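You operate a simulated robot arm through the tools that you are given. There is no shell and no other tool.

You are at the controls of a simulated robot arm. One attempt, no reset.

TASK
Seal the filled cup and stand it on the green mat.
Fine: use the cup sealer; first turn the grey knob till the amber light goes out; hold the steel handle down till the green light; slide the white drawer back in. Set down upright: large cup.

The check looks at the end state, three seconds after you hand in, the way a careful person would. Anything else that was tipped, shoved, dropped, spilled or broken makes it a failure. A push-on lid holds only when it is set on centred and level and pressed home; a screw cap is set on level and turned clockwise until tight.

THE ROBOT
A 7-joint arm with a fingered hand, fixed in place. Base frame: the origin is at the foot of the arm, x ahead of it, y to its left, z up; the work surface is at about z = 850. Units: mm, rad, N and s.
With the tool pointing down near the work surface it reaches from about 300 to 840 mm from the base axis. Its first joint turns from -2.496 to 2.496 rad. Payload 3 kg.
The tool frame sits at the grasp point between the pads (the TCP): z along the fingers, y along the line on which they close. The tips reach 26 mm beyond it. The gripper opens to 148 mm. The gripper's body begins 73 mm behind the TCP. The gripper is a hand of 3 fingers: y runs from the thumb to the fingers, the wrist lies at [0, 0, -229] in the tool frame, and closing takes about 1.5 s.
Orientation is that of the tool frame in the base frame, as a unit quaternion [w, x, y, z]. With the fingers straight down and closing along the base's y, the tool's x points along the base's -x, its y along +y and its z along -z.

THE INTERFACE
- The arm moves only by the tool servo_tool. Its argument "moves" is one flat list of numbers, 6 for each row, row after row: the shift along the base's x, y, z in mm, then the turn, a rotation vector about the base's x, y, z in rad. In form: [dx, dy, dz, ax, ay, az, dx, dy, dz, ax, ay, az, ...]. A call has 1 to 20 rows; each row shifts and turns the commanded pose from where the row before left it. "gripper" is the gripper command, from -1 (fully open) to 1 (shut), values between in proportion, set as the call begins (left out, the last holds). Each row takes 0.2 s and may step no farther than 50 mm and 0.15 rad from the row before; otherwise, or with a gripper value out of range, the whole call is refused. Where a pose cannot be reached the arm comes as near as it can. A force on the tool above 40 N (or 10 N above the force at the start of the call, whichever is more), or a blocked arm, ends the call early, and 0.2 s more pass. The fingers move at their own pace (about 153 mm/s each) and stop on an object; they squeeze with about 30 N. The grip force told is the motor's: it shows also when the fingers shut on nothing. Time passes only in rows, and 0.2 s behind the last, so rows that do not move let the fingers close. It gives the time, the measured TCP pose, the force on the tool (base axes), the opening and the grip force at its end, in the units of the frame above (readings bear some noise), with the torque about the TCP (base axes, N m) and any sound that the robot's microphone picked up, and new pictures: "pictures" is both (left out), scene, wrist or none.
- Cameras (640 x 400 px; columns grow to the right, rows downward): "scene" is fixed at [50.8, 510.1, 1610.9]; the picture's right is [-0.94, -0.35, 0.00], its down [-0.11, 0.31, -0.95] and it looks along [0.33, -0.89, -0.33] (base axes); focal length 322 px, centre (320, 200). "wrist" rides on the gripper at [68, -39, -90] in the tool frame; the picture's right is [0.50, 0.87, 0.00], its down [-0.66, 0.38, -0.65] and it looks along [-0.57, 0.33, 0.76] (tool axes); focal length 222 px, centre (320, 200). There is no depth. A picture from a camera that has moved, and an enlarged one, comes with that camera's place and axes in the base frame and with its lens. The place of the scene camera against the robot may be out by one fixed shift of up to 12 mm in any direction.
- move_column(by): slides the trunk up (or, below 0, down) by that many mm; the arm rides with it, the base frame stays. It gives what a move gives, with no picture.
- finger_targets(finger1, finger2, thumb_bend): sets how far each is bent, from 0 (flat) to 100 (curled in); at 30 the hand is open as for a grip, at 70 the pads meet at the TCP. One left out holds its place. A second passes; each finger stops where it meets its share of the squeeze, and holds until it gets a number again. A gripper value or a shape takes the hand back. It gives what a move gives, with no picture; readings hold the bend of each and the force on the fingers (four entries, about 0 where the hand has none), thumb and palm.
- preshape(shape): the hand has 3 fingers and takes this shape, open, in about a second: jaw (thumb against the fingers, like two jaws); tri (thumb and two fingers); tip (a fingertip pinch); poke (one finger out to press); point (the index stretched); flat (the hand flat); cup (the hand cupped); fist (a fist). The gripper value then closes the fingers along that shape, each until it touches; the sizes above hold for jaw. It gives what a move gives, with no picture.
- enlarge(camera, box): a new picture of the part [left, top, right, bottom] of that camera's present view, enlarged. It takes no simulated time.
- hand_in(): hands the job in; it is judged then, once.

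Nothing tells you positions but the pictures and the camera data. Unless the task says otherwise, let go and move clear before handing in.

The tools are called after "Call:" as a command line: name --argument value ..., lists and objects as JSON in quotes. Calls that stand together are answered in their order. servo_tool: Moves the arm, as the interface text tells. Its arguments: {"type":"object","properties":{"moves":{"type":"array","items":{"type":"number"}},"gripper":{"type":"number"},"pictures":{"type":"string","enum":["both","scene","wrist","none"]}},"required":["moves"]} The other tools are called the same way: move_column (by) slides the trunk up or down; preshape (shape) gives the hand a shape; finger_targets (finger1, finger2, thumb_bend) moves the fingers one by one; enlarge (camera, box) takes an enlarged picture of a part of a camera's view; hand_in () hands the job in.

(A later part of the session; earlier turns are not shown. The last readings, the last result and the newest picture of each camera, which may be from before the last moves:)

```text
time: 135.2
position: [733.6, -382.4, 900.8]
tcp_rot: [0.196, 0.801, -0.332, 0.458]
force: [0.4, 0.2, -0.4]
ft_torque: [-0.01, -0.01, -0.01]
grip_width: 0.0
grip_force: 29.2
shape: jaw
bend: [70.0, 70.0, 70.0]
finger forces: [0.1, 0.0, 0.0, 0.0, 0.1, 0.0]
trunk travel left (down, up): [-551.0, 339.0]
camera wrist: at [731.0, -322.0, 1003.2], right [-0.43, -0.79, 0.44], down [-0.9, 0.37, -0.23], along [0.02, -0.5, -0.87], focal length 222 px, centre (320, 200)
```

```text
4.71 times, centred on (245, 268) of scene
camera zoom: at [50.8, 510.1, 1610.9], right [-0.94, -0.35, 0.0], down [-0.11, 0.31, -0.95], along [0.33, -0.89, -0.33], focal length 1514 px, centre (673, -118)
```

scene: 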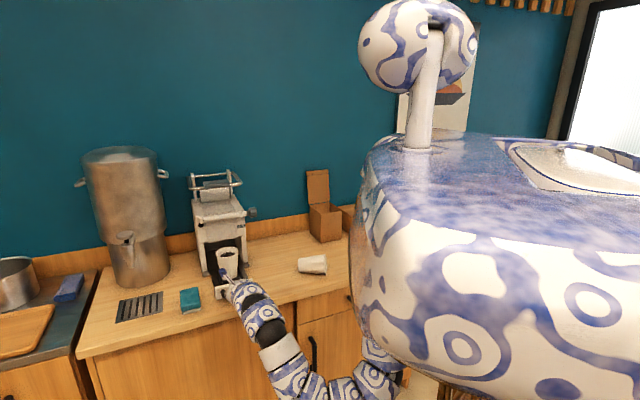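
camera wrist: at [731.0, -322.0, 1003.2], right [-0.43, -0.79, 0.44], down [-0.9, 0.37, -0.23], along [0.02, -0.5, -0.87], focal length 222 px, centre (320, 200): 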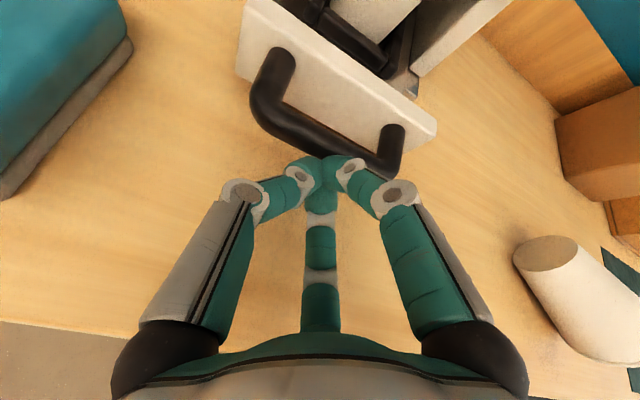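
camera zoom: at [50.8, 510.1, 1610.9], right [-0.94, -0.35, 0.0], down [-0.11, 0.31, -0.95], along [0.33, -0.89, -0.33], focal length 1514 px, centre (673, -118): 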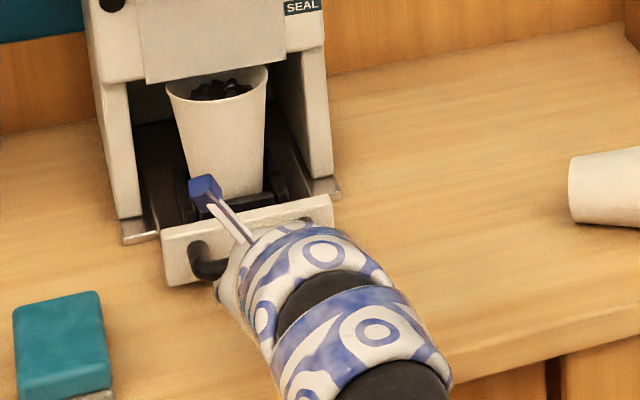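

Call:
servo_tool --moves '[7.1, -7.1, 0, 0, 0, 0, 7.1, -7.1, 0, 0, 0, 0, 7.1, -7.1, 0, 0, 0, 0, 7.1, -7.1, 0, 0, 0, 0, 7.1, -7.1, 0, 0, 0, 0, 7.1, -7.1, 0, 0, 0, 0, 7.1, -7.1, 0, 0, 0, 0, 7.1, -7.1, 0, 0, 0, 0]' --pictures "wrist"

Call:
enlarge --camera "scene" --box '[195, 225, 295, 310]'

```text
time: 137.0
position: [789.6, -439.0, 902.0]
tcp_rot: [0.196, 0.801, -0.333, 0.458]
force: [-0.2, 0.7, 0.6]
ft_torque: [0.01, 0.02, 0.03]
grip_width: 0.2
grip_force: 29.4
shape: jaw
bend: [70.0, 70.0, 70.0]
finger forces: [0.1, 0.0, 0.1, 0.0, 0.0, 0.0]
trunk travel left (down, up): [-551.0, 339.0]
camera wrist: at [786.2, -379.2, 1004.4], right [-0.44, -0.79, 0.44], down [-0.9, 0.37, -0.23], along [0.02, -0.5, -0.87], focal length 222 px, centre (320, 200)
```

wrist: 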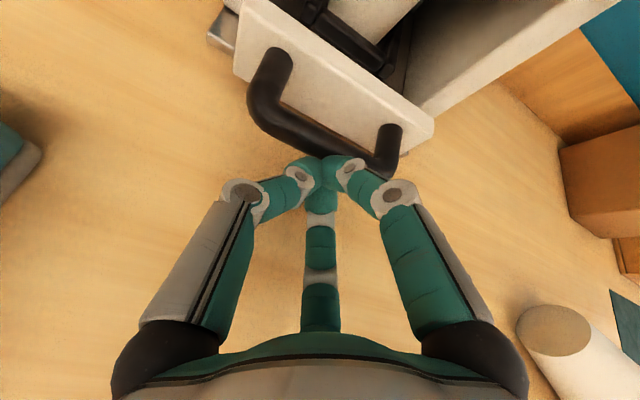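

```text
4.71 times, centred on (245, 268) of scene
camera zoom: at [50.8, 510.1, 1610.9], right [-0.94, -0.35, 0.0], down [-0.11, 0.31, -0.95], along [0.33, -0.89, -0.33], focal length 1514 px, centre (673, -118)
```

zoom: 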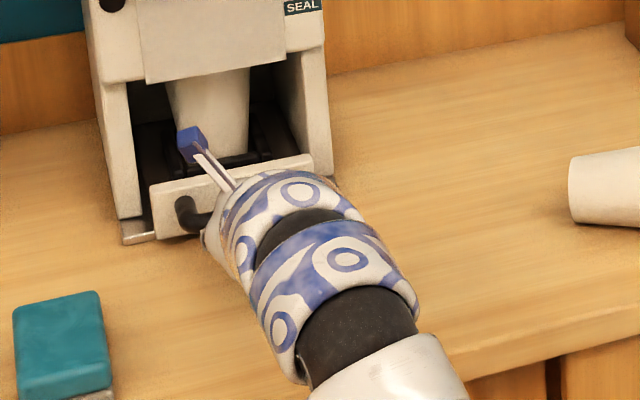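

Call:
servo_tool --moves '[3.5, -3.5, 0, 0, 0, 0, 3.5, -3.5, 0, 0, 0, 0, 3.5, -3.5, 0, 0, 0, 0, 3.5, -3.5, 0, 0, 0, 0]' --pictures "none"

Call:
enlarge --camera "scene" --box '[190, 210, 290, 295]'

```text
time: 138.0
position: [803.7, -452.1, 900.2]
tcp_rot: [0.195, 0.802, -0.331, 0.458]
force: [-8.7, 8.1, 0.5]
ft_torque: [0.04, 0.04, -0.03]
grip_width: 0.0
grip_force: 29.6
shape: jaw
bend: [70.0, 70.0, 70.0]
finger forces: [0.0, 0.0, 0.0, 0.0, 0.1, 0.1]
trunk travel left (down, up): [-551.0, 339.0]
```

```text
4.71 times, centred on (240, 252) of scene
camera zoom: at [50.8, 510.1, 1610.9], right [-0.94, -0.35, 0.0], down [-0.11, 0.31, -0.95], along [0.33, -0.89, -0.33], focal length 1514 px, centre (696, -47)
```

zoom: 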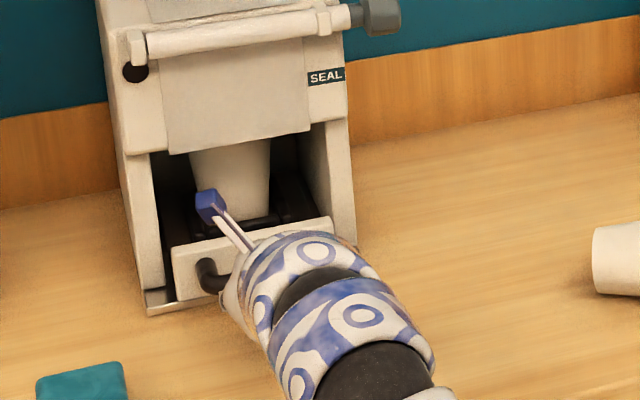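

Call:
servo_tool --moves '[2, -2, 0, 0, 0, 0, 2, -2, 0, 0, 0, 0]' --pictures "none"

```text
time: 138.6
position: [806.6, -453.0, 897.0]
tcp_rot: [0.194, 0.804, -0.331, 0.454]
force: [-12.7, 13.6, -0.2]
ft_torque: [0.11, 0.07, 0.0]
grip_width: 0.0
grip_force: 29.7
shape: jaw
bend: [70.0, 70.0, 70.0]
finger forces: [0.0, 0.0, 0.1, 0.1, 0.1, 0.0]
trunk travel left (down, up): [-551.0, 339.0]
stopped in row 2: the force on the tool passed its limit at 42 N (the readings are from after the stop); the commanded pose is now the measured one
```

The drawer is against its stop. I'll retreat and go up to look at the press handle from above.

Call:
servo_tool --moves '[-14, 14, 0, 0, 0, 0, -21, 21, 0, 0, 0, 0, -21, 21, 0, 0, 0, 0, -21, 21, 0, 0, 0, 0, -21, 21, 0, 0, 0, 0]' --pictures "none"

Call:
move_column --by 200

Call:
servo_tool --moves '[0, 0, 45, 0, 0, 0, 0, 0, 45, 0, 0, 0, 0, 0, 45, 0, 0, 0]'

Call:
enlarge --camera "scene" --box '[180, 160, 280, 290]'

```text
time: 139.8
position: [709.0, -355.2, 897.6]
tcp_rot: [0.196, 0.802, -0.332, 0.456]
force: [0.3, 0.0, -1.1]
ft_torque: [0.02, -0.01, -0.01]
grip_width: 0.1
grip_force: 29.9
shape: jaw
bend: [70.0, 70.0, 70.0]
finger forces: [0.1, 0.0, 0.0, 0.0, 0.0, 0.1]
trunk travel left (down, up): [-551.0, 339.0]
```

```text
time: 142.0
position: [709.0, -357.2, 1097.6]
tcp_rot: [0.195, 0.803, -0.332, 0.456]
force: [-0.5, 0.3, 0.1]
ft_torque: [0.01, 0.01, 0.02]
grip_width: 0.0
grip_force: 30.6
shape: jaw
bend: [70.0, 70.0, 70.0]
finger forces: [0.0, 0.1, 0.1, 0.0, 0.0, 0.0]
trunk travel left (down, up): [-751.0, 139.0]
```

```text
time: 142.8
position: [711.2, -358.0, 1230.9]
tcp_rot: [0.195, 0.803, -0.331, 0.456]
force: [-0.3, 0.3, -0.4]
ft_torque: [0.03, -0.01, 0.01]
grip_width: 0.0
grip_force: 30.1
shape: jaw
bend: [70.0, 70.0, 70.0]
finger forces: [0.0, 0.0, 0.0, 0.1, 0.0, 0.0]
trunk travel left (down, up): [-751.0, 139.0]
camera wrist: at [707.7, -297.7, 1335.3], right [-0.43, -0.79, 0.44], down [-0.9, 0.37, -0.23], along [0.02, -0.49, -0.87], focal length 222 px, centre (320, 200)
```

scene: 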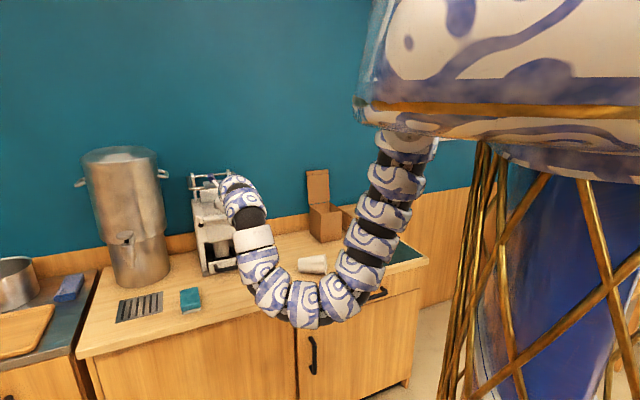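
wrist: 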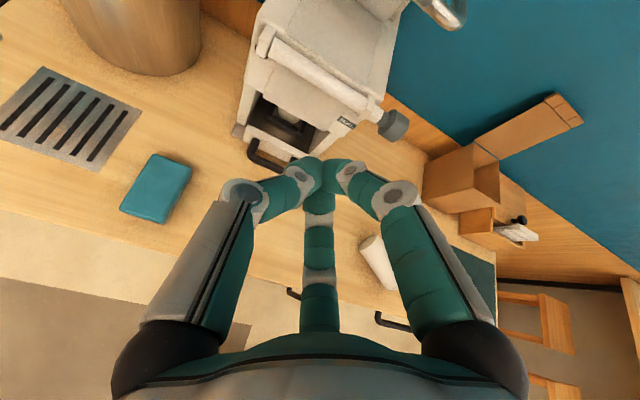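

```text
3.08 times, centred on (230, 225) of scene
camera zoom: at [50.8, 510.1, 1610.9], right [-0.94, -0.35, 0.0], down [-0.11, 0.31, -0.95], along [0.33, -0.89, -0.33], focal length 990 px, centre (597, 123)
```

zoom: 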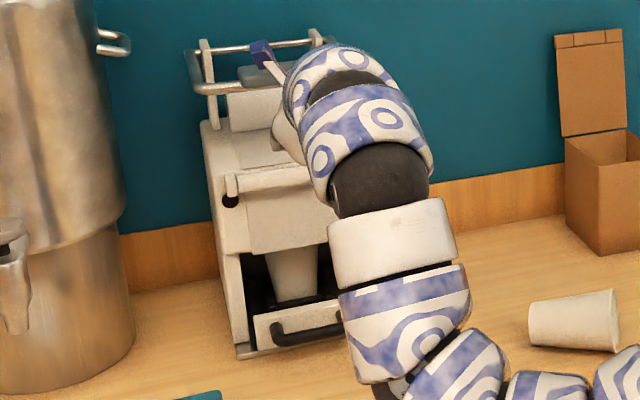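

Call:
servo_tool --moves '[0, 0, 30, -0.0617, -0.0617, 0, 0, 0, 30, -0.0617, -0.0617, 0, 0, 0, 30, -0.0617, -0.0617, 0, 14, -14, 0, 0, 0, 0, 14, -14, 0, 0, 0, 0]'

Call:
enlarge --camera "wrist" --box '[220, 0, 460, 170]'

Call:
enlarge --camera "scene" --box '[180, 150, 280, 230]'

```text
time: 144.0
position: [736.5, -384.1, 1322.9]
tcp_rot: [0.236, 0.736, -0.304, 0.557]
force: [0.6, -0.4, 0.2]
ft_torque: [-0.01, 0.0, -0.02]
grip_width: 0.1
grip_force: 30.4
shape: jaw
bend: [70.0, 70.0, 70.0]
finger forces: [0.0, 0.0, 0.1, 0.0, 0.0, 0.0]
trunk travel left (down, up): [-751.0, 139.0]
camera wrist: at [716.3, -307.3, 1411.8], right [-0.52, -0.7, 0.49], down [-0.84, 0.3, -0.45], along [0.17, -0.64, -0.75], focal length 222 px, centre (320, 200)
```

scene: 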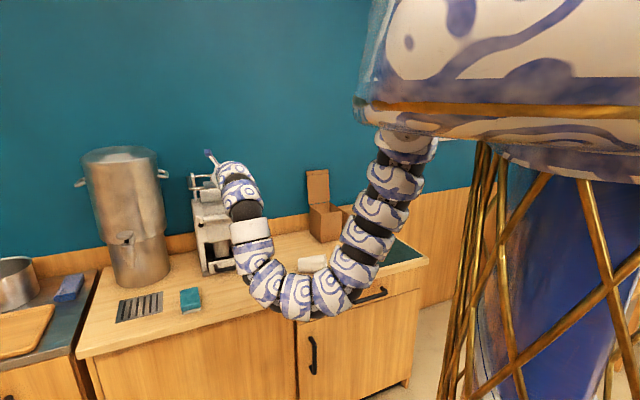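
wrist: 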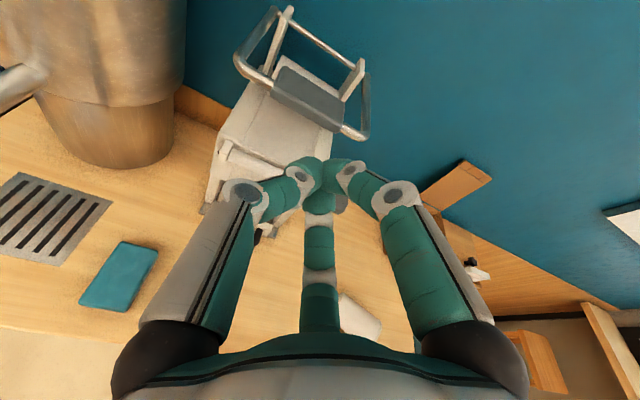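

```text
2.35 times, centred on (340, 85) of wrist
camera zoom: at [716.3, -307.3, 1411.8], right [-0.52, -0.7, 0.49], down [-0.84, 0.3, -0.45], along [0.17, -0.64, -0.75], focal length 523 px, centre (273, 471)
```

zoom: 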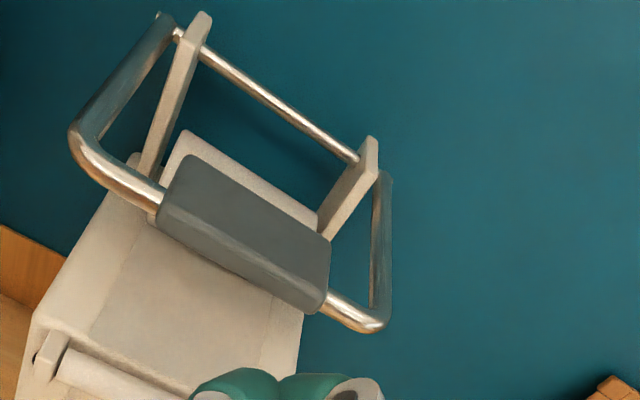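

```text
5.00 times, centred on (230, 190) of scene
camera zoom: at [50.8, 510.1, 1610.9], right [-0.94, -0.35, 0.0], down [-0.11, 0.31, -0.95], along [0.33, -0.89, -0.33], focal length 1609 px, centre (770, 250)
```

zoom: 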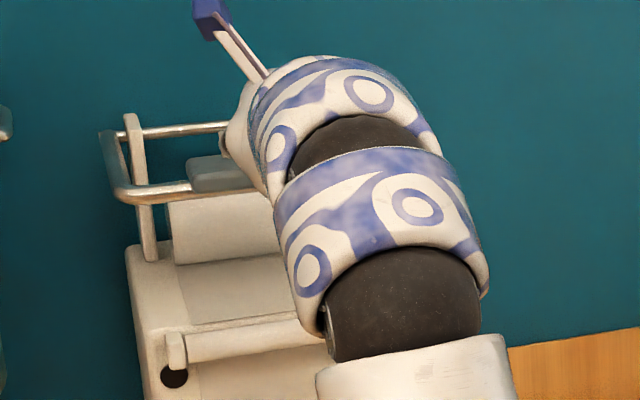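

The handle pad is at about (890, -530, 1237) and hinges at the rear. I'll bring the closed fingers above the pad.

Call:
servo_tool --moves '[28.8, -27.2, 0, 0, 0, 0, 28.8, -27.2, 0, 0, 0, 0, 28.8, -27.2, 0, 0, 0, 0, 28.8, -27.2, 0, 0, 0, 0, 28.8, -27.2, -8, 0, 0, 0]'

Call:
enlarge --camera "wrist" --box '[220, 50, 460, 220]'

Call:
enlarge --camera "scene" --box '[180, 130, 300, 230]'

```text
time: 145.2
position: [884.6, -521.1, 1313.3]
tcp_rot: [0.236, 0.737, -0.305, 0.555]
force: [0.3, -0.7, 0.4]
ft_torque: [-0.02, 0.02, 0.03]
grip_width: 0.0
grip_force: 30.5
shape: jaw
bend: [70.0, 70.0, 70.0]
finger forces: [0.0, 0.1, 0.0, 0.0, 0.0, 0.0]
trunk travel left (down, up): [-751.0, 139.0]
camera wrist: at [863.3, -443.3, 1402.7], right [-0.52, -0.7, 0.49], down [-0.84, 0.3, -0.45], along [0.17, -0.64, -0.75], focal length 222 px, centre (320, 200)
```

scene: 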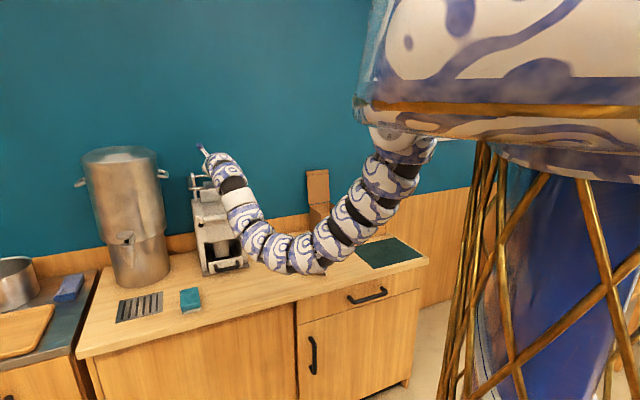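
wrist: 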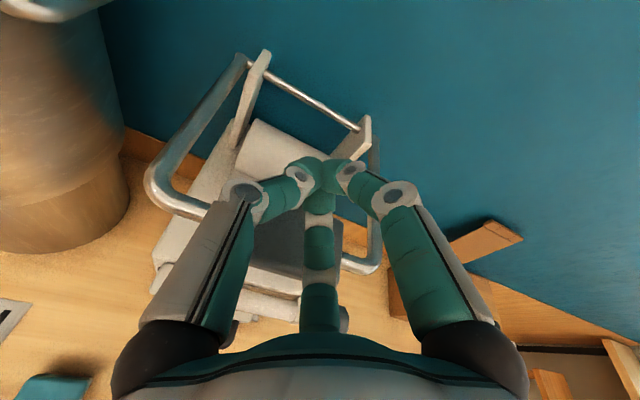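

```text
2.35 times, centred on (340, 135) of wrist
camera zoom: at [863.3, -443.3, 1402.7], right [-0.52, -0.7, 0.49], down [-0.84, 0.3, -0.45], along [0.17, -0.64, -0.75], focal length 523 px, centre (273, 353)
```

zoom: 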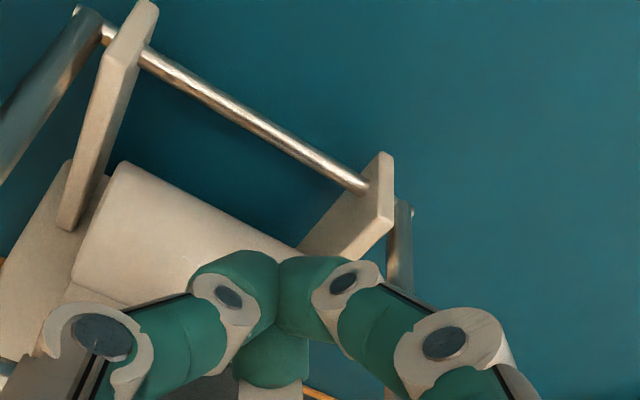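

```text
4.00 times, centred on (240, 180) of scene
camera zoom: at [50.8, 510.1, 1610.9], right [-0.94, -0.35, 0.0], down [-0.11, 0.31, -0.95], along [0.33, -0.89, -0.33], focal length 1287 px, centre (640, 280)
```

zoom: 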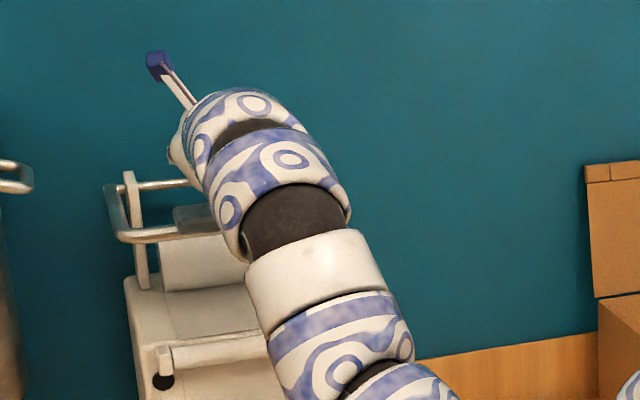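

Call:
servo_tool --moves '[-1.5, 1.5, 5, 0.0926, 0.0926, 0, -1.5, 1.5, 5, 0.0926, 0.0926, 0, -1.5, 1.5, 5, 0.0926, 0.0926, 0, -1.5, 1.5, 0, 0.0926, 0.0926, 0]'

Call:
enlarge --camera "scene" --box '[180, 130, 300, 230]'

```text
time: 146.2
position: [874.8, -514.8, 1329.1]
tcp_rot: [0.149, 0.857, -0.353, 0.345]
force: [0.3, 0.3, -0.4]
ft_torque: [0.03, 0.03, -0.02]
grip_width: 0.1
grip_force: 30.1
shape: jaw
bend: [70.0, 70.0, 70.0]
finger forces: [0.0, 0.1, 0.0, 0.0, 0.1, 0.0]
trunk travel left (down, up): [-751.0, 139.0]
camera wrist: at [892.8, -475.3, 1441.2], right [-0.36, -0.86, 0.36], down [-0.92, 0.39, 0.02], along [-0.15, -0.32, -0.93], focal length 222 px, centre (320, 200)
```

scene: 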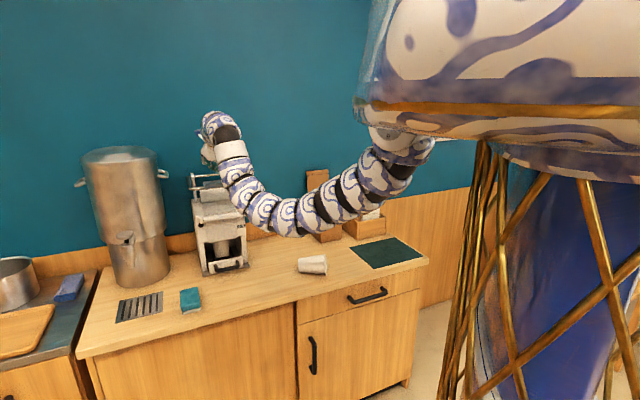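
wrist: 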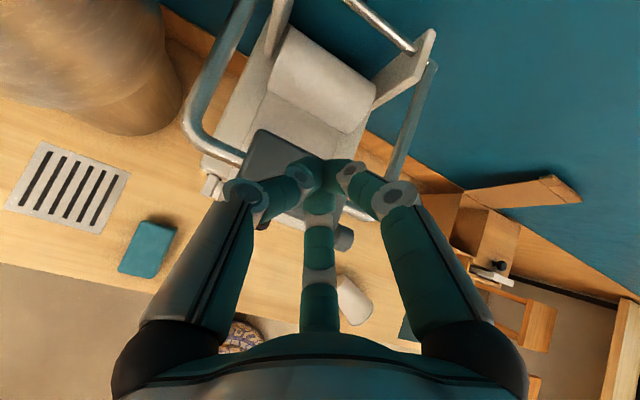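

```text
4.00 times, centred on (240, 180) of scene
camera zoom: at [50.8, 510.1, 1610.9], right [-0.94, -0.35, 0.0], down [-0.11, 0.31, -0.95], along [0.33, -0.89, -0.33], focal length 1287 px, centre (640, 280)
```

zoom: 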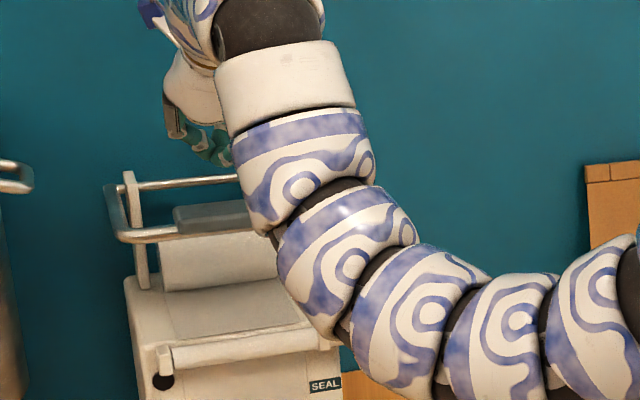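

Call:
servo_tool --moves '[0, 0, -10, 0, 0, 0, 0, 0, -10, 0, 0, 0, 0, 0, -10, 0, 0, 0, 0, 0, -10, 0, 0, 0]' --pictures "wrist"

Call:
enlarge --camera "scene" --box '[180, 130, 300, 230]'

```text
time: 147.2
position: [874.9, -516.5, 1288.5]
tcp_rot: [0.149, 0.856, -0.353, 0.348]
force: [0.3, -0.2, -0.4]
ft_torque: [0.0, 0.01, 0.01]
grip_width: 0.0
grip_force: 29.7
shape: jaw
bend: [70.0, 70.0, 70.0]
finger forces: [0.0, 0.1, 0.0, 0.1, 0.0, 0.0]
trunk travel left (down, up): [-751.0, 139.0]
camera wrist: at [892.6, -475.9, 1400.6], right [-0.36, -0.86, 0.36], down [-0.92, 0.39, 0.01], along [-0.15, -0.33, -0.93], focal length 222 px, centre (320, 200)
```

wrist: 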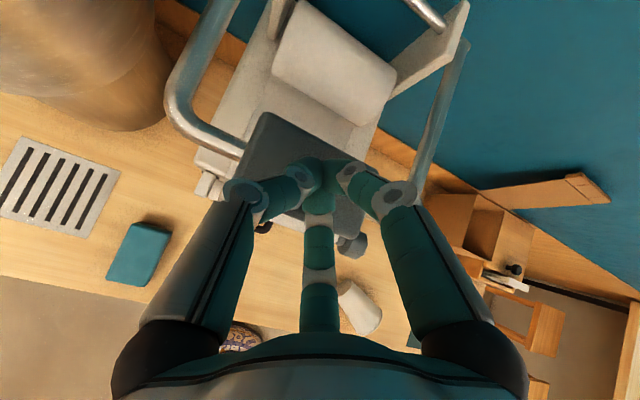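

```text
4.00 times, centred on (240, 180) of scene
camera zoom: at [50.8, 510.1, 1610.9], right [-0.94, -0.35, 0.0], down [-0.11, 0.31, -0.95], along [0.33, -0.89, -0.33], focal length 1287 px, centre (640, 280)
```

zoom: 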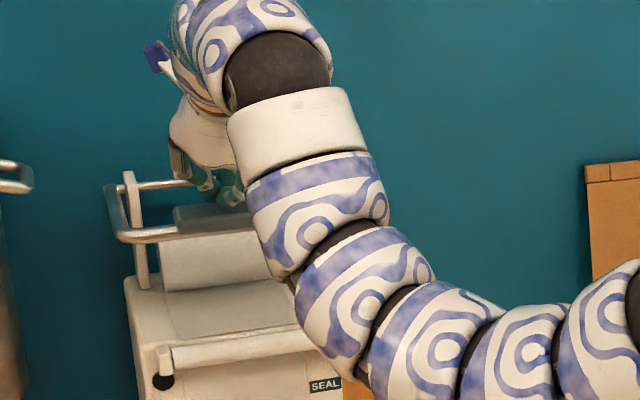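

Call:
servo_tool --moves '[0, 0, -6, 0, 0, 0, 0, 0, -6, 0, 0, 0, 0, 0, -6, 0, 0, 0]' --pictures "none"

Call:
enlarge --camera "scene" --box '[180, 150, 280, 230]'

```text
time: 148.0
position: [874.9, -515.7, 1271.4]
tcp_rot: [0.149, 0.856, -0.353, 0.347]
force: [-0.6, 0.1, 1.9]
ft_torque: [0.0, 0.0, -0.03]
grip_width: 0.0
grip_force: 30.0
shape: jaw
bend: [70.0, 70.0, 70.0]
finger forces: [0.0, 0.1, 0.0, 0.1, 0.0, 0.0]
trunk travel left (down, up): [-751.0, 139.0]
```

```text
5.00 times, centred on (230, 190) of scene
camera zoom: at [50.8, 510.1, 1610.9], right [-0.94, -0.35, 0.0], down [-0.11, 0.31, -0.95], along [0.33, -0.89, -0.33], focal length 1609 px, centre (770, 250)
```

zoom: 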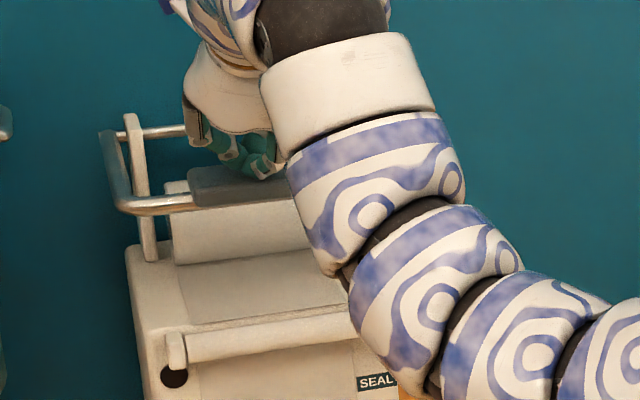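

Call:
servo_tool --moves '[0, 0, -8, 0, 0, 0, 0, 0, -8, 0, 0, 0, 0, 0, -8, 0, 0, 0, 0.5, -0.5, -8, 0, 0, 0]' --pictures "none"

Call:
enlarge --camera "scene" --box '[180, 150, 280, 230]'

```text
time: 149.0
position: [875.8, -514.3, 1239.9]
tcp_rot: [0.149, 0.856, -0.353, 0.348]
force: [0.3, 0.4, 4.3]
ft_torque: [-0.07, -0.05, -0.02]
grip_width: 0.1
grip_force: 30.2
shape: jaw
bend: [70.0, 70.0, 70.0]
finger forces: [0.0, 0.0, 0.0, 0.0, 0.0, 0.0]
trunk travel left (down, up): [-751.0, 139.0]
```

```text
5.00 times, centred on (230, 190) of scene
camera zoom: at [50.8, 510.1, 1610.9], right [-0.94, -0.35, 0.0], down [-0.11, 0.31, -0.95], along [0.33, -0.89, -0.33], focal length 1609 px, centre (770, 250)
```

zoom: 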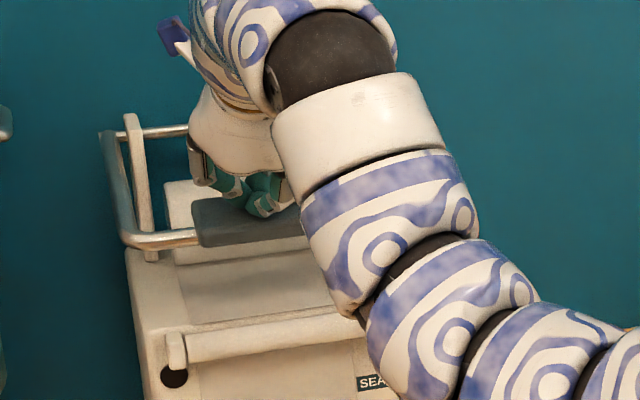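

Call:
servo_tool --moves '[1, -1, -8, 0, 0, 0, 1.2, -1.2, -8, 0, 0, 0, 1.4, -1.4, -8, 0, 0, 0, 1.6, -1.6, -8, 0, 0, 0]' --pictures "none"

Call:
enlarge --camera "scene" --box '[180, 160, 280, 240]'

```text
time: 150.0
position: [878.5, -518.7, 1211.8]
tcp_rot: [0.149, 0.856, -0.353, 0.347]
force: [-6.3, 4.5, 14.4]
ft_torque: [-0.04, 0.0, 0.0]
grip_width: 0.1
grip_force: 30.0
shape: jaw
bend: [70.0, 70.0, 70.0]
finger forces: [0.1, 0.0, 0.0, 0.0, 0.1, 0.0]
trunk travel left (down, up): [-751.0, 139.0]
```

```text
5.00 times, centred on (230, 200) of scene
camera zoom: at [50.8, 510.1, 1610.9], right [-0.94, -0.35, 0.0], down [-0.11, 0.31, -0.95], along [0.33, -0.89, -0.33], focal length 1609 px, centre (770, 200)
```

zoom: 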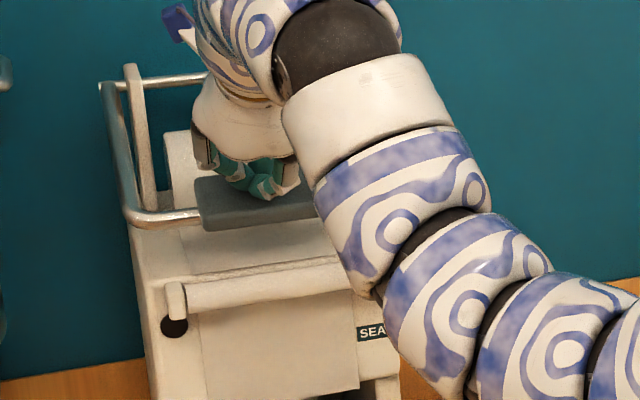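

Call:
servo_tool --moves '[0.5, -0.5, -4, 0, 0, 0, 0.5, -0.5, -4, 0, 0, 0]' --pictures "none"

Call:
enlarge --camera "scene" --box '[180, 160, 280, 240]'

```text
time: 150.7
position: [880.7, -519.4, 1210.3]
tcp_rot: [0.151, 0.853, -0.352, 0.354]
force: [-5.9, 5.0, 24.1]
ft_torque: [-0.05, -0.24, 0.05]
grip_width: 0.0
grip_force: 30.4
shape: jaw
bend: [70.0, 70.0, 70.0]
finger forces: [0.0, 0.0, 0.1, 0.0, 0.0, 0.0]
trunk travel left (down, up): [-751.0, 139.0]
stopped in row 2: the force on the tool passed its limit at 42 N (the readings are from after the stop); the commanded pose is now the measured one
```

```text
5.00 times, centred on (230, 200) of scene
camera zoom: at [50.8, 510.1, 1610.9], right [-0.94, -0.35, 0.0], down [-0.11, 0.31, -0.95], along [0.33, -0.89, -0.33], focal length 1609 px, centre (770, 200)
```

zoom: 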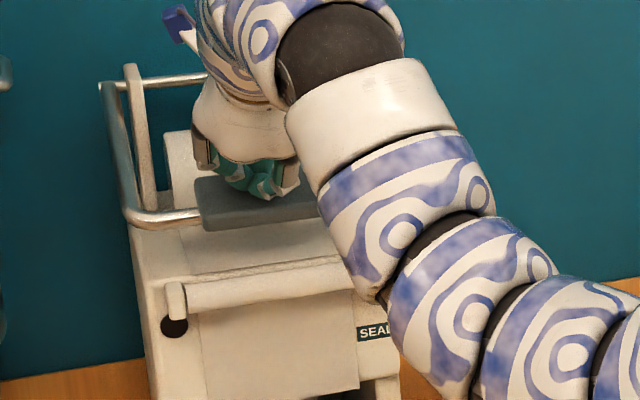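

The handle has come down about 60 mm to a firm stop. I'll hold it there and watch the light.

Call:
servo_tool --moves '[0, 0, 0, 0, 0, 0, 0, 0, 0, 0, 0, 0, 0, 0, 0, 0, 0, 0, 0, 0, 0, 0, 0, 0, 0, 0, 0, 0, 0, 0, 0, 0, 0, 0, 0, 0, 0, 0, 0, 0, 0, 0, 0, 0, 0, 0, 0, 0, 0, 0, 0, 0, 0, 0, 0, 0, 0, 0, 0, 0]' --pictures "none"

Call:
enlarge --camera "scene" --box '[180, 160, 280, 240]'

Call:
enlarge --camera "wrist" --box '[130, 50, 450, 290]'

```text
time: 151.9
position: [881.2, -520.3, 1209.6]
tcp_rot: [0.151, 0.852, -0.353, 0.355]
force: [-4.9, 6.6, 21.9]
ft_torque: [-0.08, -0.2, 0.01]
grip_width: 0.0
grip_force: 29.7
shape: jaw
bend: [70.0, 70.0, 70.0]
finger forces: [0.0, 0.0, 0.1, 0.1, 0.0, 0.0]
trunk travel left (down, up): [-751.0, 139.0]
stopped in row 5: the force on the tool passed its limit at 41 N (the readings are from after the stop); the commanded pose is now the measured one
```

```text
5.00 times, centred on (230, 200) of scene
camera zoom: at [50.8, 510.1, 1610.9], right [-0.94, -0.35, 0.0], down [-0.11, 0.31, -0.95], along [0.33, -0.89, -0.33], focal length 1609 px, centre (770, 200)
```

zoom: 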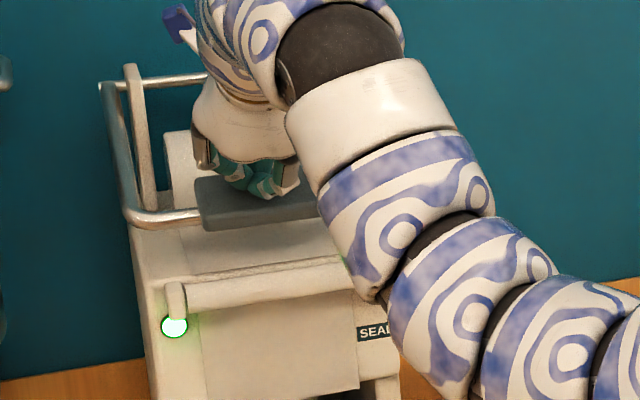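

```text
1.67 times, centred on (290, 170) of wrist
camera zoom: at [897.0, -479.8, 1321.1], right [-0.36, -0.86, 0.36], down [-0.92, 0.39, 0.0], along [-0.14, -0.33, -0.93], focal length 370 px, centre (370, 250)
```

zoom: 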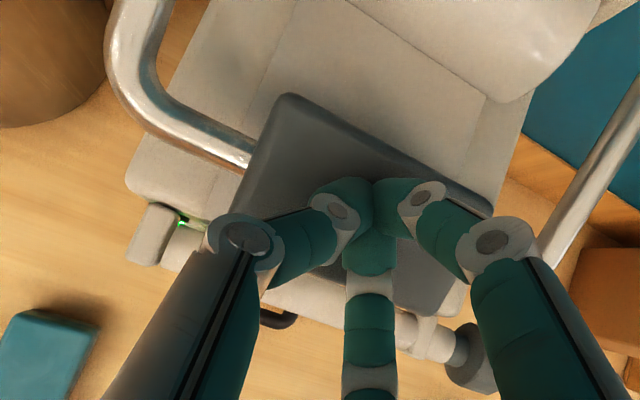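

The green light is on. I'll ease off slowly and let the handle come up.

Call:
servo_tool --moves '[0, 0, 6, 0, 0, 0, 0, 0, 8, 0, 0, 0, 0, 0, 8, 0, 0, 0, 0, 0, 8, 0, 0, 0, 0, 0, 8, 0, 0, 0, 0, 0, 8, 0, 0, 0, 0, 0, 8, 0, 0, 0, 0, 0, 8, 0, 0, 0, 0, 0, 10, 0, 0, 0, 0, 0, 20, 0, 0, 0, 0, 0, 30, 0, 0, 0]' --pictures "wrist"

Call:
enlarge --camera "scene" --box '[180, 150, 290, 290]'

```text
time: 154.3
position: [883.7, -522.1, 1327.6]
tcp_rot: [0.15, 0.855, -0.352, 0.352]
force: [-0.2, 0.0, 0.0]
ft_torque: [0.01, -0.02, -0.02]
grip_width: 0.0
grip_force: 30.2
shape: jaw
bend: [70.0, 70.0, 70.0]
finger forces: [0.1, 0.0, 0.0, 0.1, 0.0, 0.1]
trunk travel left (down, up): [-751.0, 139.0]
camera wrist: at [899.5, -481.6, 1438.9], right [-0.36, -0.86, 0.36], down [-0.92, 0.39, 0.0], along [-0.14, -0.33, -0.93], focal length 222 px, centre (320, 200)
```

wrist: 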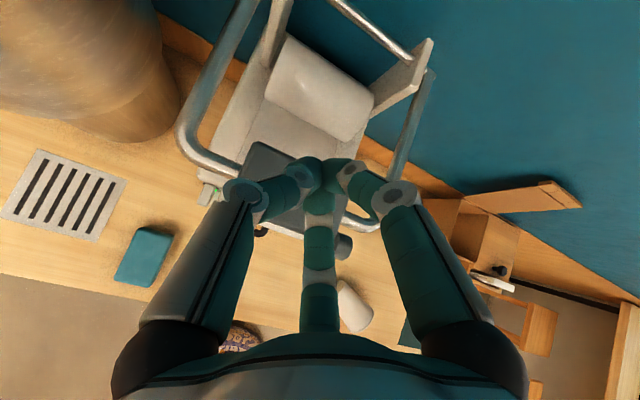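

```text
2.86 times, centred on (235, 220) of scene
camera zoom: at [50.8, 510.1, 1610.9], right [-0.94, -0.35, 0.0], down [-0.11, 0.31, -0.95], along [0.33, -0.89, -0.33], focal length 919 px, centre (563, 143)
```

zoom: 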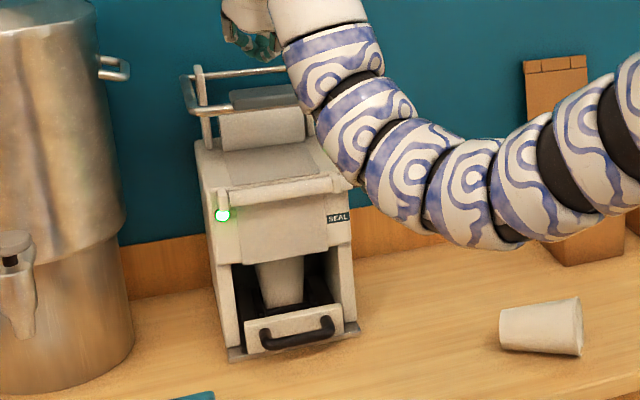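

Sealed: the handle sprang back and the light stays green. Next I'll reopen the drawer by its handle, so I'm moving back and down.

Call:
servo_tool --moves '[-28.3, 28.3, 0, -0.0309, -0.0309, 0, -28.3, 28.3, 0, -0.0309, -0.0309, 0, -28.3, 28.3, 0, -0.0309, -0.0309, 0, -28.3, 28.3, -10, -0.0309, -0.0309, 0, -28.3, 28.3, -20, -0.0309, -0.0309, 0, -28.3, 28.3, -30, -0.0309, -0.0309, 0]' --pictures "none"

Call:
move_column --by -200

Call:
servo_tool --moves '[0, 0, -25, 0, 0, 0, 0, 0, -25, 0, 0, 0, 0, 0, -25, 0, 0, 0, 0, 0, -25, 0, 0, 0]'

```text
time: 155.7
position: [713.0, -351.0, 1265.8]
tcp_rot: [0.195, 0.801, -0.33, 0.46]
force: [1.0, 0.5, 0.2]
ft_torque: [0.0, 0.01, 0.01]
grip_width: 0.0
grip_force: 29.7
shape: jaw
bend: [70.0, 70.0, 70.0]
finger forces: [0.0, 0.0, 0.0, 0.0, 0.0, 0.1]
trunk travel left (down, up): [-751.0, 139.0]
```

```text
time: 157.9
position: [713.9, -351.2, 1065.4]
tcp_rot: [0.195, 0.8, -0.331, 0.46]
force: [0.8, 0.5, 0.1]
ft_torque: [0.0, 0.02, -0.03]
grip_width: 0.0
grip_force: 30.2
shape: jaw
bend: [70.0, 70.0, 70.0]
finger forces: [0.0, 0.0, 0.0, 0.0, 0.0, 0.1]
trunk travel left (down, up): [-551.0, 339.0]
```

```text
time: 158.9
position: [715.0, -349.2, 965.4]
tcp_rot: [0.195, 0.801, -0.331, 0.46]
force: [0.4, -0.5, 0.2]
ft_torque: [0.01, 0.03, 0.03]
grip_width: 0.0
grip_force: 29.8
shape: jaw
bend: [70.0, 70.0, 70.0]
finger forces: [0.1, 0.0, 0.0, 0.1, 0.0, 0.0]
trunk travel left (down, up): [-551.0, 339.0]
camera wrist: at [710.1, -290.3, 1068.4], right [-0.43, -0.79, 0.44], down [-0.9, 0.37, -0.24], along [0.03, -0.5, -0.87], focal length 222 px, centre (320, 200)
```

scene: 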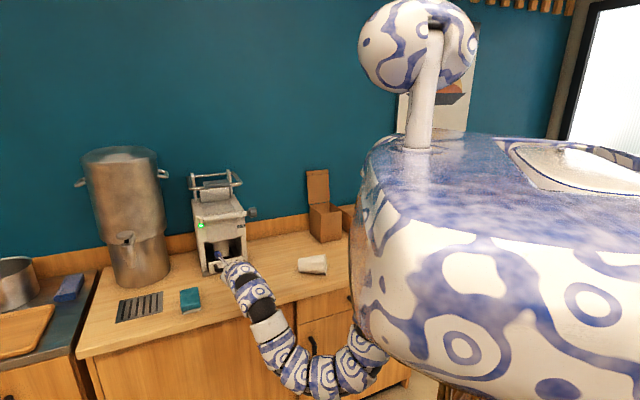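
wrist: 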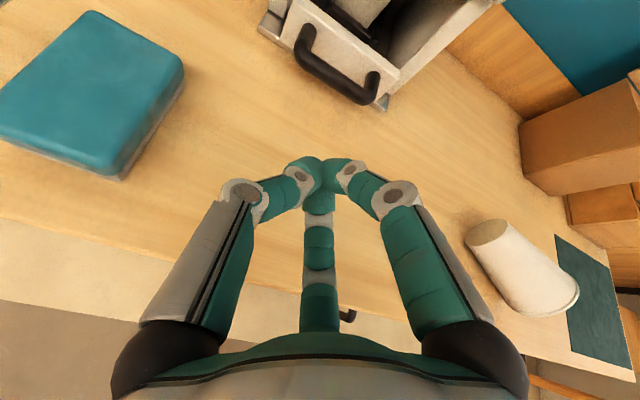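

Call:
servo_tool --moves '[0, 0, 0, -0.0801, 0.0801, 0.0655, 0, 0, 0, -0.0801, 0.0801, 0.0655, 0, 0, 0, -0.0801, 0.0801, 0.0655, 0, 0, 0, -0.0801, 0.0801, 0.0655, 0, 0, 0, -0.0617, -0.0617, 0, 22, -28, -15, 0, 0, 0, 22, -28, -15, 0, 0, 0, 23, -28, -15, 0, 0, 0]' --gripper -0.2

Call:
enlarge --camera "scene" --box '[190, 215, 290, 295]'

```text
time: 160.7
position: [782.4, -435.5, 921.1]
tcp_rot: [0.33, 0.835, -0.109, 0.426]
force: [0.0, 0.4, 0.1]
ft_torque: [0.01, -0.01, -0.01]
grip_width: 88.7
grip_force: 0.1
shape: jaw
bend: [32.0, 32.0, 70.0]
finger forces: [0.1, 0.0, 0.1, 0.0, 0.1, 0.0]
trunk travel left (down, up): [-551.0, 339.0]
camera wrist: at [783.3, -339.5, 993.1], right [-0.09, -0.61, 0.79], down [-1.0, 0.07, -0.06], along [-0.02, -0.79, -0.61], focal length 222 px, centre (320, 200)
```

scene: 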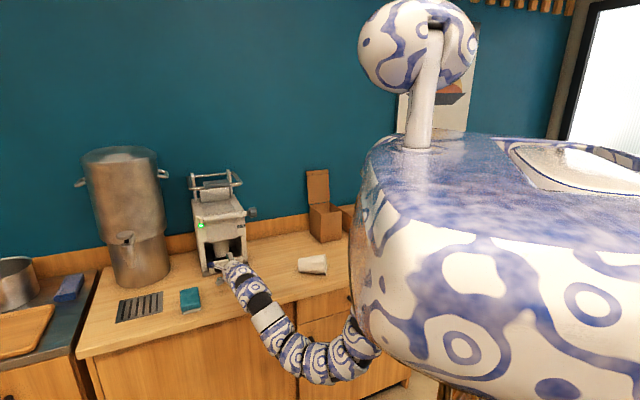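
wrist: 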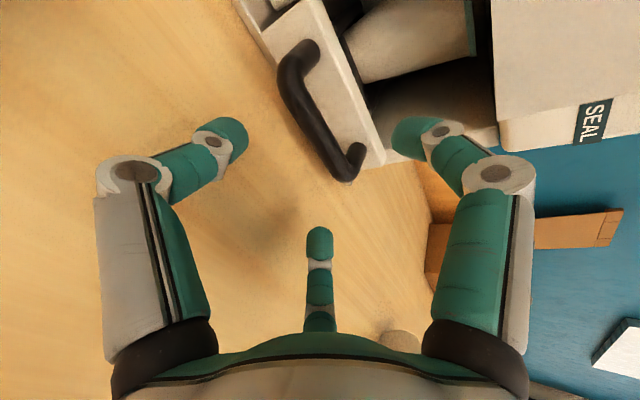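

```text
5.00 times, centred on (240, 255) of scene
camera zoom: at [50.8, 510.1, 1610.9], right [-0.94, -0.35, 0.0], down [-0.11, 0.31, -0.95], along [0.33, -0.89, -0.33], focal length 1609 px, centre (720, -75)
```

zoom: 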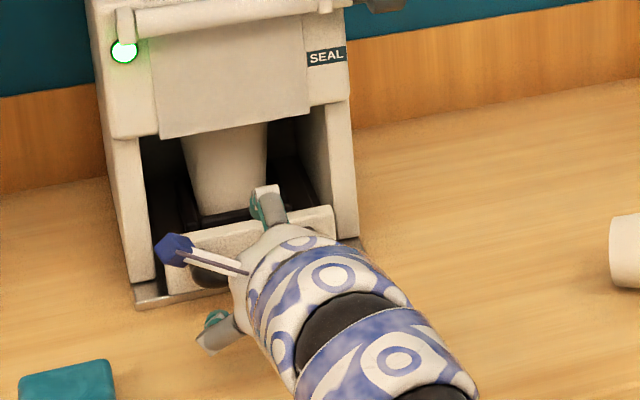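

Call:
servo_tool --moves '[7.6, -7.6, -5.5, 0, 0, 0, 7.6, -7.6, -5.5, 0, 0, 0, 7.6, -7.6, -5.5, 0, 0, 0, 7.6, -7.6, -5.5, 0, 0, 0, 4.2, -4.2, -2.8, 0, 0, 0, 4.2, -4.2, -2.8, 0, 0, 0]' --pictures "wrist"

Call:
enlarge --camera "scene" --box '[190, 215, 290, 295]'

```text
time: 162.1
position: [820.2, -473.0, 894.7]
tcp_rot: [0.33, 0.836, -0.109, 0.424]
force: [-0.1, -0.6, 0.1]
ft_torque: [0.0, 0.02, 0.0]
grip_width: 88.5
grip_force: 0.0
shape: jaw
bend: [32.0, 32.0, 70.0]
finger forces: [0.1, 0.0, 0.1, 0.1, 0.0, 0.0]
trunk travel left (down, up): [-551.0, 339.0]
camera wrist: at [821.3, -378.2, 966.6], right [-0.09, -0.61, 0.79], down [-1.0, 0.07, -0.06], along [-0.02, -0.79, -0.61], focal length 222 px, centre (320, 200)
```

wrist: 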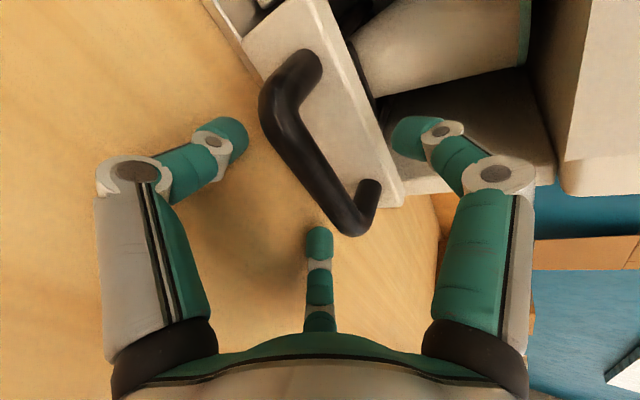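

```text
5.00 times, centred on (240, 255) of scene
camera zoom: at [50.8, 510.1, 1610.9], right [-0.94, -0.35, 0.0], down [-0.11, 0.31, -0.95], along [0.33, -0.89, -0.33], focal length 1609 px, centre (720, -75)
```

zoom: 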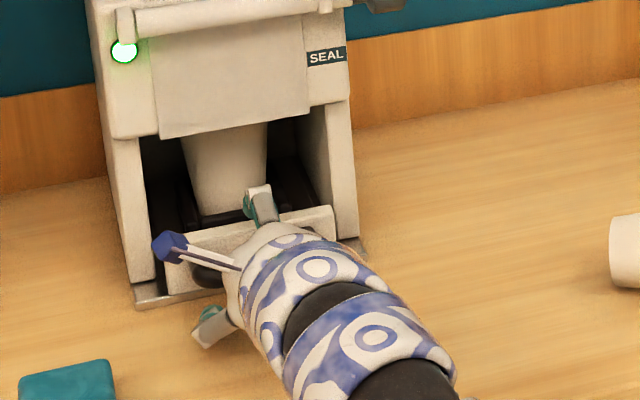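

Call:
servo_tool --moves '[3.2, -3.2, -2.3, 0, 0, 0]' --pictures "none"

Call:
servo_tool --moves '[0, 0, 0, 0, 0, 0, 0, 0, 0, 0, 0, 0, 0, 0, 0, 0, 0, 0, 0, 0, 0, 0, 0, 0, 0, 0, 0, 0, 0, 0, 0, 0, 0, 0, 0, 0, 0, 0, 0, 0, 0, 0]' --gripper 1 --pictures "wrist"

```text
time: 162.5
position: [822.8, -476.5, 890.2]
tcp_rot: [0.331, 0.836, -0.109, 0.424]
force: [0.3, -0.1, 0.0]
ft_torque: [0.0, 0.01, -0.07]
grip_width: 88.2
grip_force: 0.0
shape: jaw
bend: [32.0, 32.0, 70.0]
finger forces: [0.1, 0.0, 0.0, 0.0, 0.4, 0.0]
trunk travel left (down, up): [-551.0, 339.0]
```

```text
time: 164.1
position: [824.0, -477.5, 889.6]
tcp_rot: [0.331, 0.836, -0.11, 0.424]
force: [0.3, 1.8, -5.4]
ft_torque: [-0.05, 0.07, 0.06]
grip_width: 2.5
grip_force: 30.3
shape: jaw
bend: [71.0, 70.0, 72.0]
finger forces: [0.0, 1.0, 0.0, 0.1, 4.5, 0.1]
trunk travel left (down, up): [-551.0, 339.0]
camera wrist: at [825.5, -381.4, 963.2], right [-0.09, -0.61, 0.79], down [-1.0, 0.07, -0.06], along [-0.02, -0.79, -0.61], focal length 222 px, centre (320, 200)
```

wrist: 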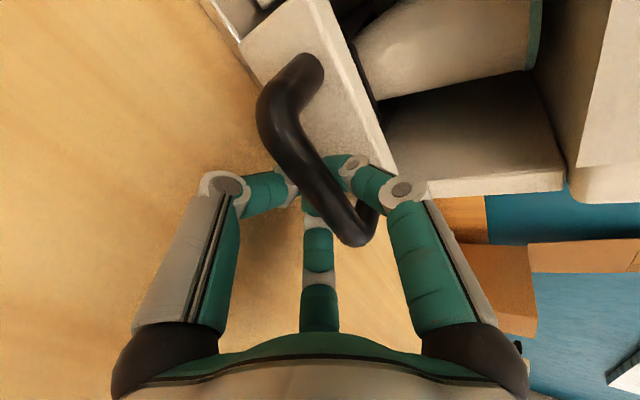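

The handle bar is caged again. I'll pull the drawer out the same distance as before.

Call:
servo_tool --moves '[-6, 6, 0, 0, 0, 0, -7, 7, 0, 0, 0, 0, -7, 7, 0, 0, 0, 0, -7, 7, 0, 0, 0, 0, -7, 7, 0, 0, 0, 0, -7, 7, 0, 0, 0, 0]' --pictures "none"

Call:
enlarge --camera "scene" --box '[190, 215, 290, 295]'

```text
time: 165.5
position: [784.0, -436.0, 890.5]
tcp_rot: [0.331, 0.836, -0.109, 0.424]
force: [-0.2, 1.5, -10.4]
ft_torque: [-0.1, 0.1, 0.04]
grip_width: 2.4
grip_force: 30.2
shape: jaw
bend: [71.0, 70.0, 72.0]
finger forces: [0.1, 1.0, 0.0, 0.0, 5.8, 0.1]
trunk travel left (down, up): [-551.0, 339.0]
```

```text
5.00 times, centred on (240, 255) of scene
camera zoom: at [50.8, 510.1, 1610.9], right [-0.94, -0.35, 0.0], down [-0.11, 0.31, -0.95], along [0.33, -0.89, -0.33], focal length 1609 px, centre (720, -75)
```

zoom: 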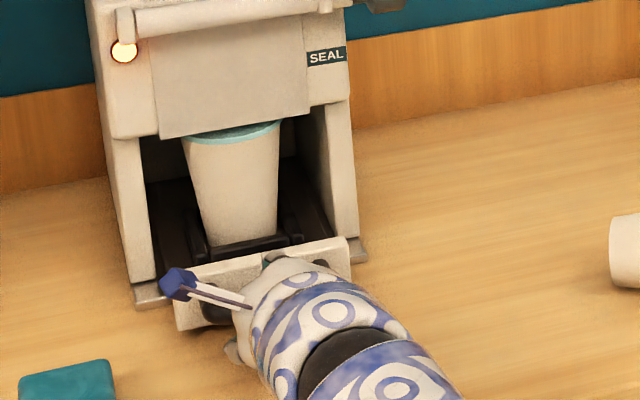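

The cup now has a blue film seal. I'll continue pulling the drawer out.

Call:
servo_tool --moves '[-8, 8, -1, 0, 0, 0, -8, 8, -1, 0, 0, 0, -8, 8, 0, 0, 0, 0, -8, 8, 0, 0, 0, 0, -8, 8, 0, 0, 0, 0, -8, 8, 0, 0, 0, 0]' --pictures "none"

Call:
servo_tool --moves '[-8, 8, 0, 0, 0, 0, -8, 8, 0, 0, 0, 0, -8, 8, 0, 0, 0, 0, -8, 8, 0, 0, 0, 0, -8, 8, 0, 0, 0, 0, -8, 8, 0, 0, 0, 0]' --pictures "wrist"

Call:
enlarge --camera "scene" --box '[190, 215, 290, 295]'

```text
time: 166.9
position: [734.9, -388.0, 890.5]
tcp_rot: [0.33, 0.836, -0.108, 0.424]
force: [-0.1, 0.8, -0.1]
ft_torque: [-0.03, -0.01, 0.01]
grip_width: 2.3
grip_force: 30.6
shape: jaw
bend: [71.0, 70.0, 72.0]
finger forces: [0.0, 0.6, 0.0, 0.0, 3.2, 0.1]
trunk travel left (down, up): [-551.0, 339.0]
```

```text
time: 168.3
position: [685.8, -339.5, 889.4]
tcp_rot: [0.331, 0.836, -0.11, 0.424]
force: [0.5, 0.9, -0.5]
ft_torque: [-0.04, 0.0, -0.02]
grip_width: 2.4
grip_force: 29.8
shape: jaw
bend: [71.0, 70.0, 72.0]
finger forces: [0.1, 0.1, 0.1, 0.0, 2.2, 0.1]
trunk travel left (down, up): [-551.0, 339.0]
camera wrist: at [686.9, -244.0, 961.4], right [-0.09, -0.61, 0.79], down [-1.0, 0.07, -0.06], along [-0.02, -0.79, -0.61], focal length 222 px, centre (320, 200)
```

wrist: 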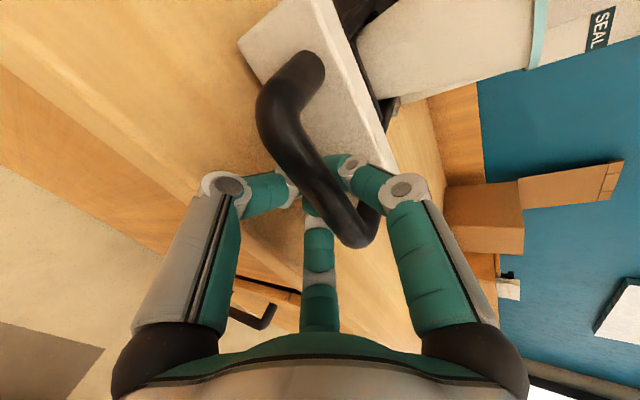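

```text
5.00 times, centred on (240, 255) of scene
camera zoom: at [50.8, 510.1, 1610.9], right [-0.94, -0.35, 0.0], down [-0.11, 0.31, -0.95], along [0.33, -0.89, -0.33], focal length 1609 px, centre (720, -75)
```

zoom: 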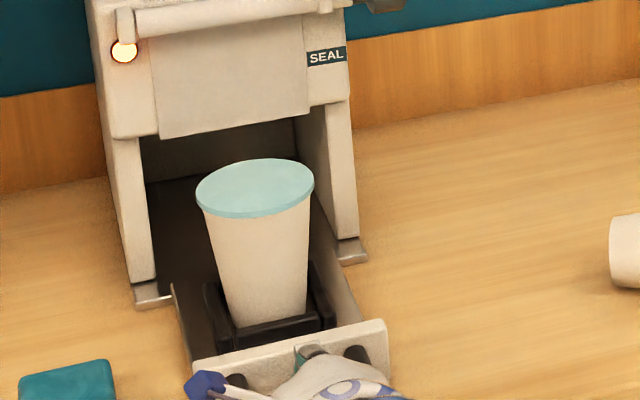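

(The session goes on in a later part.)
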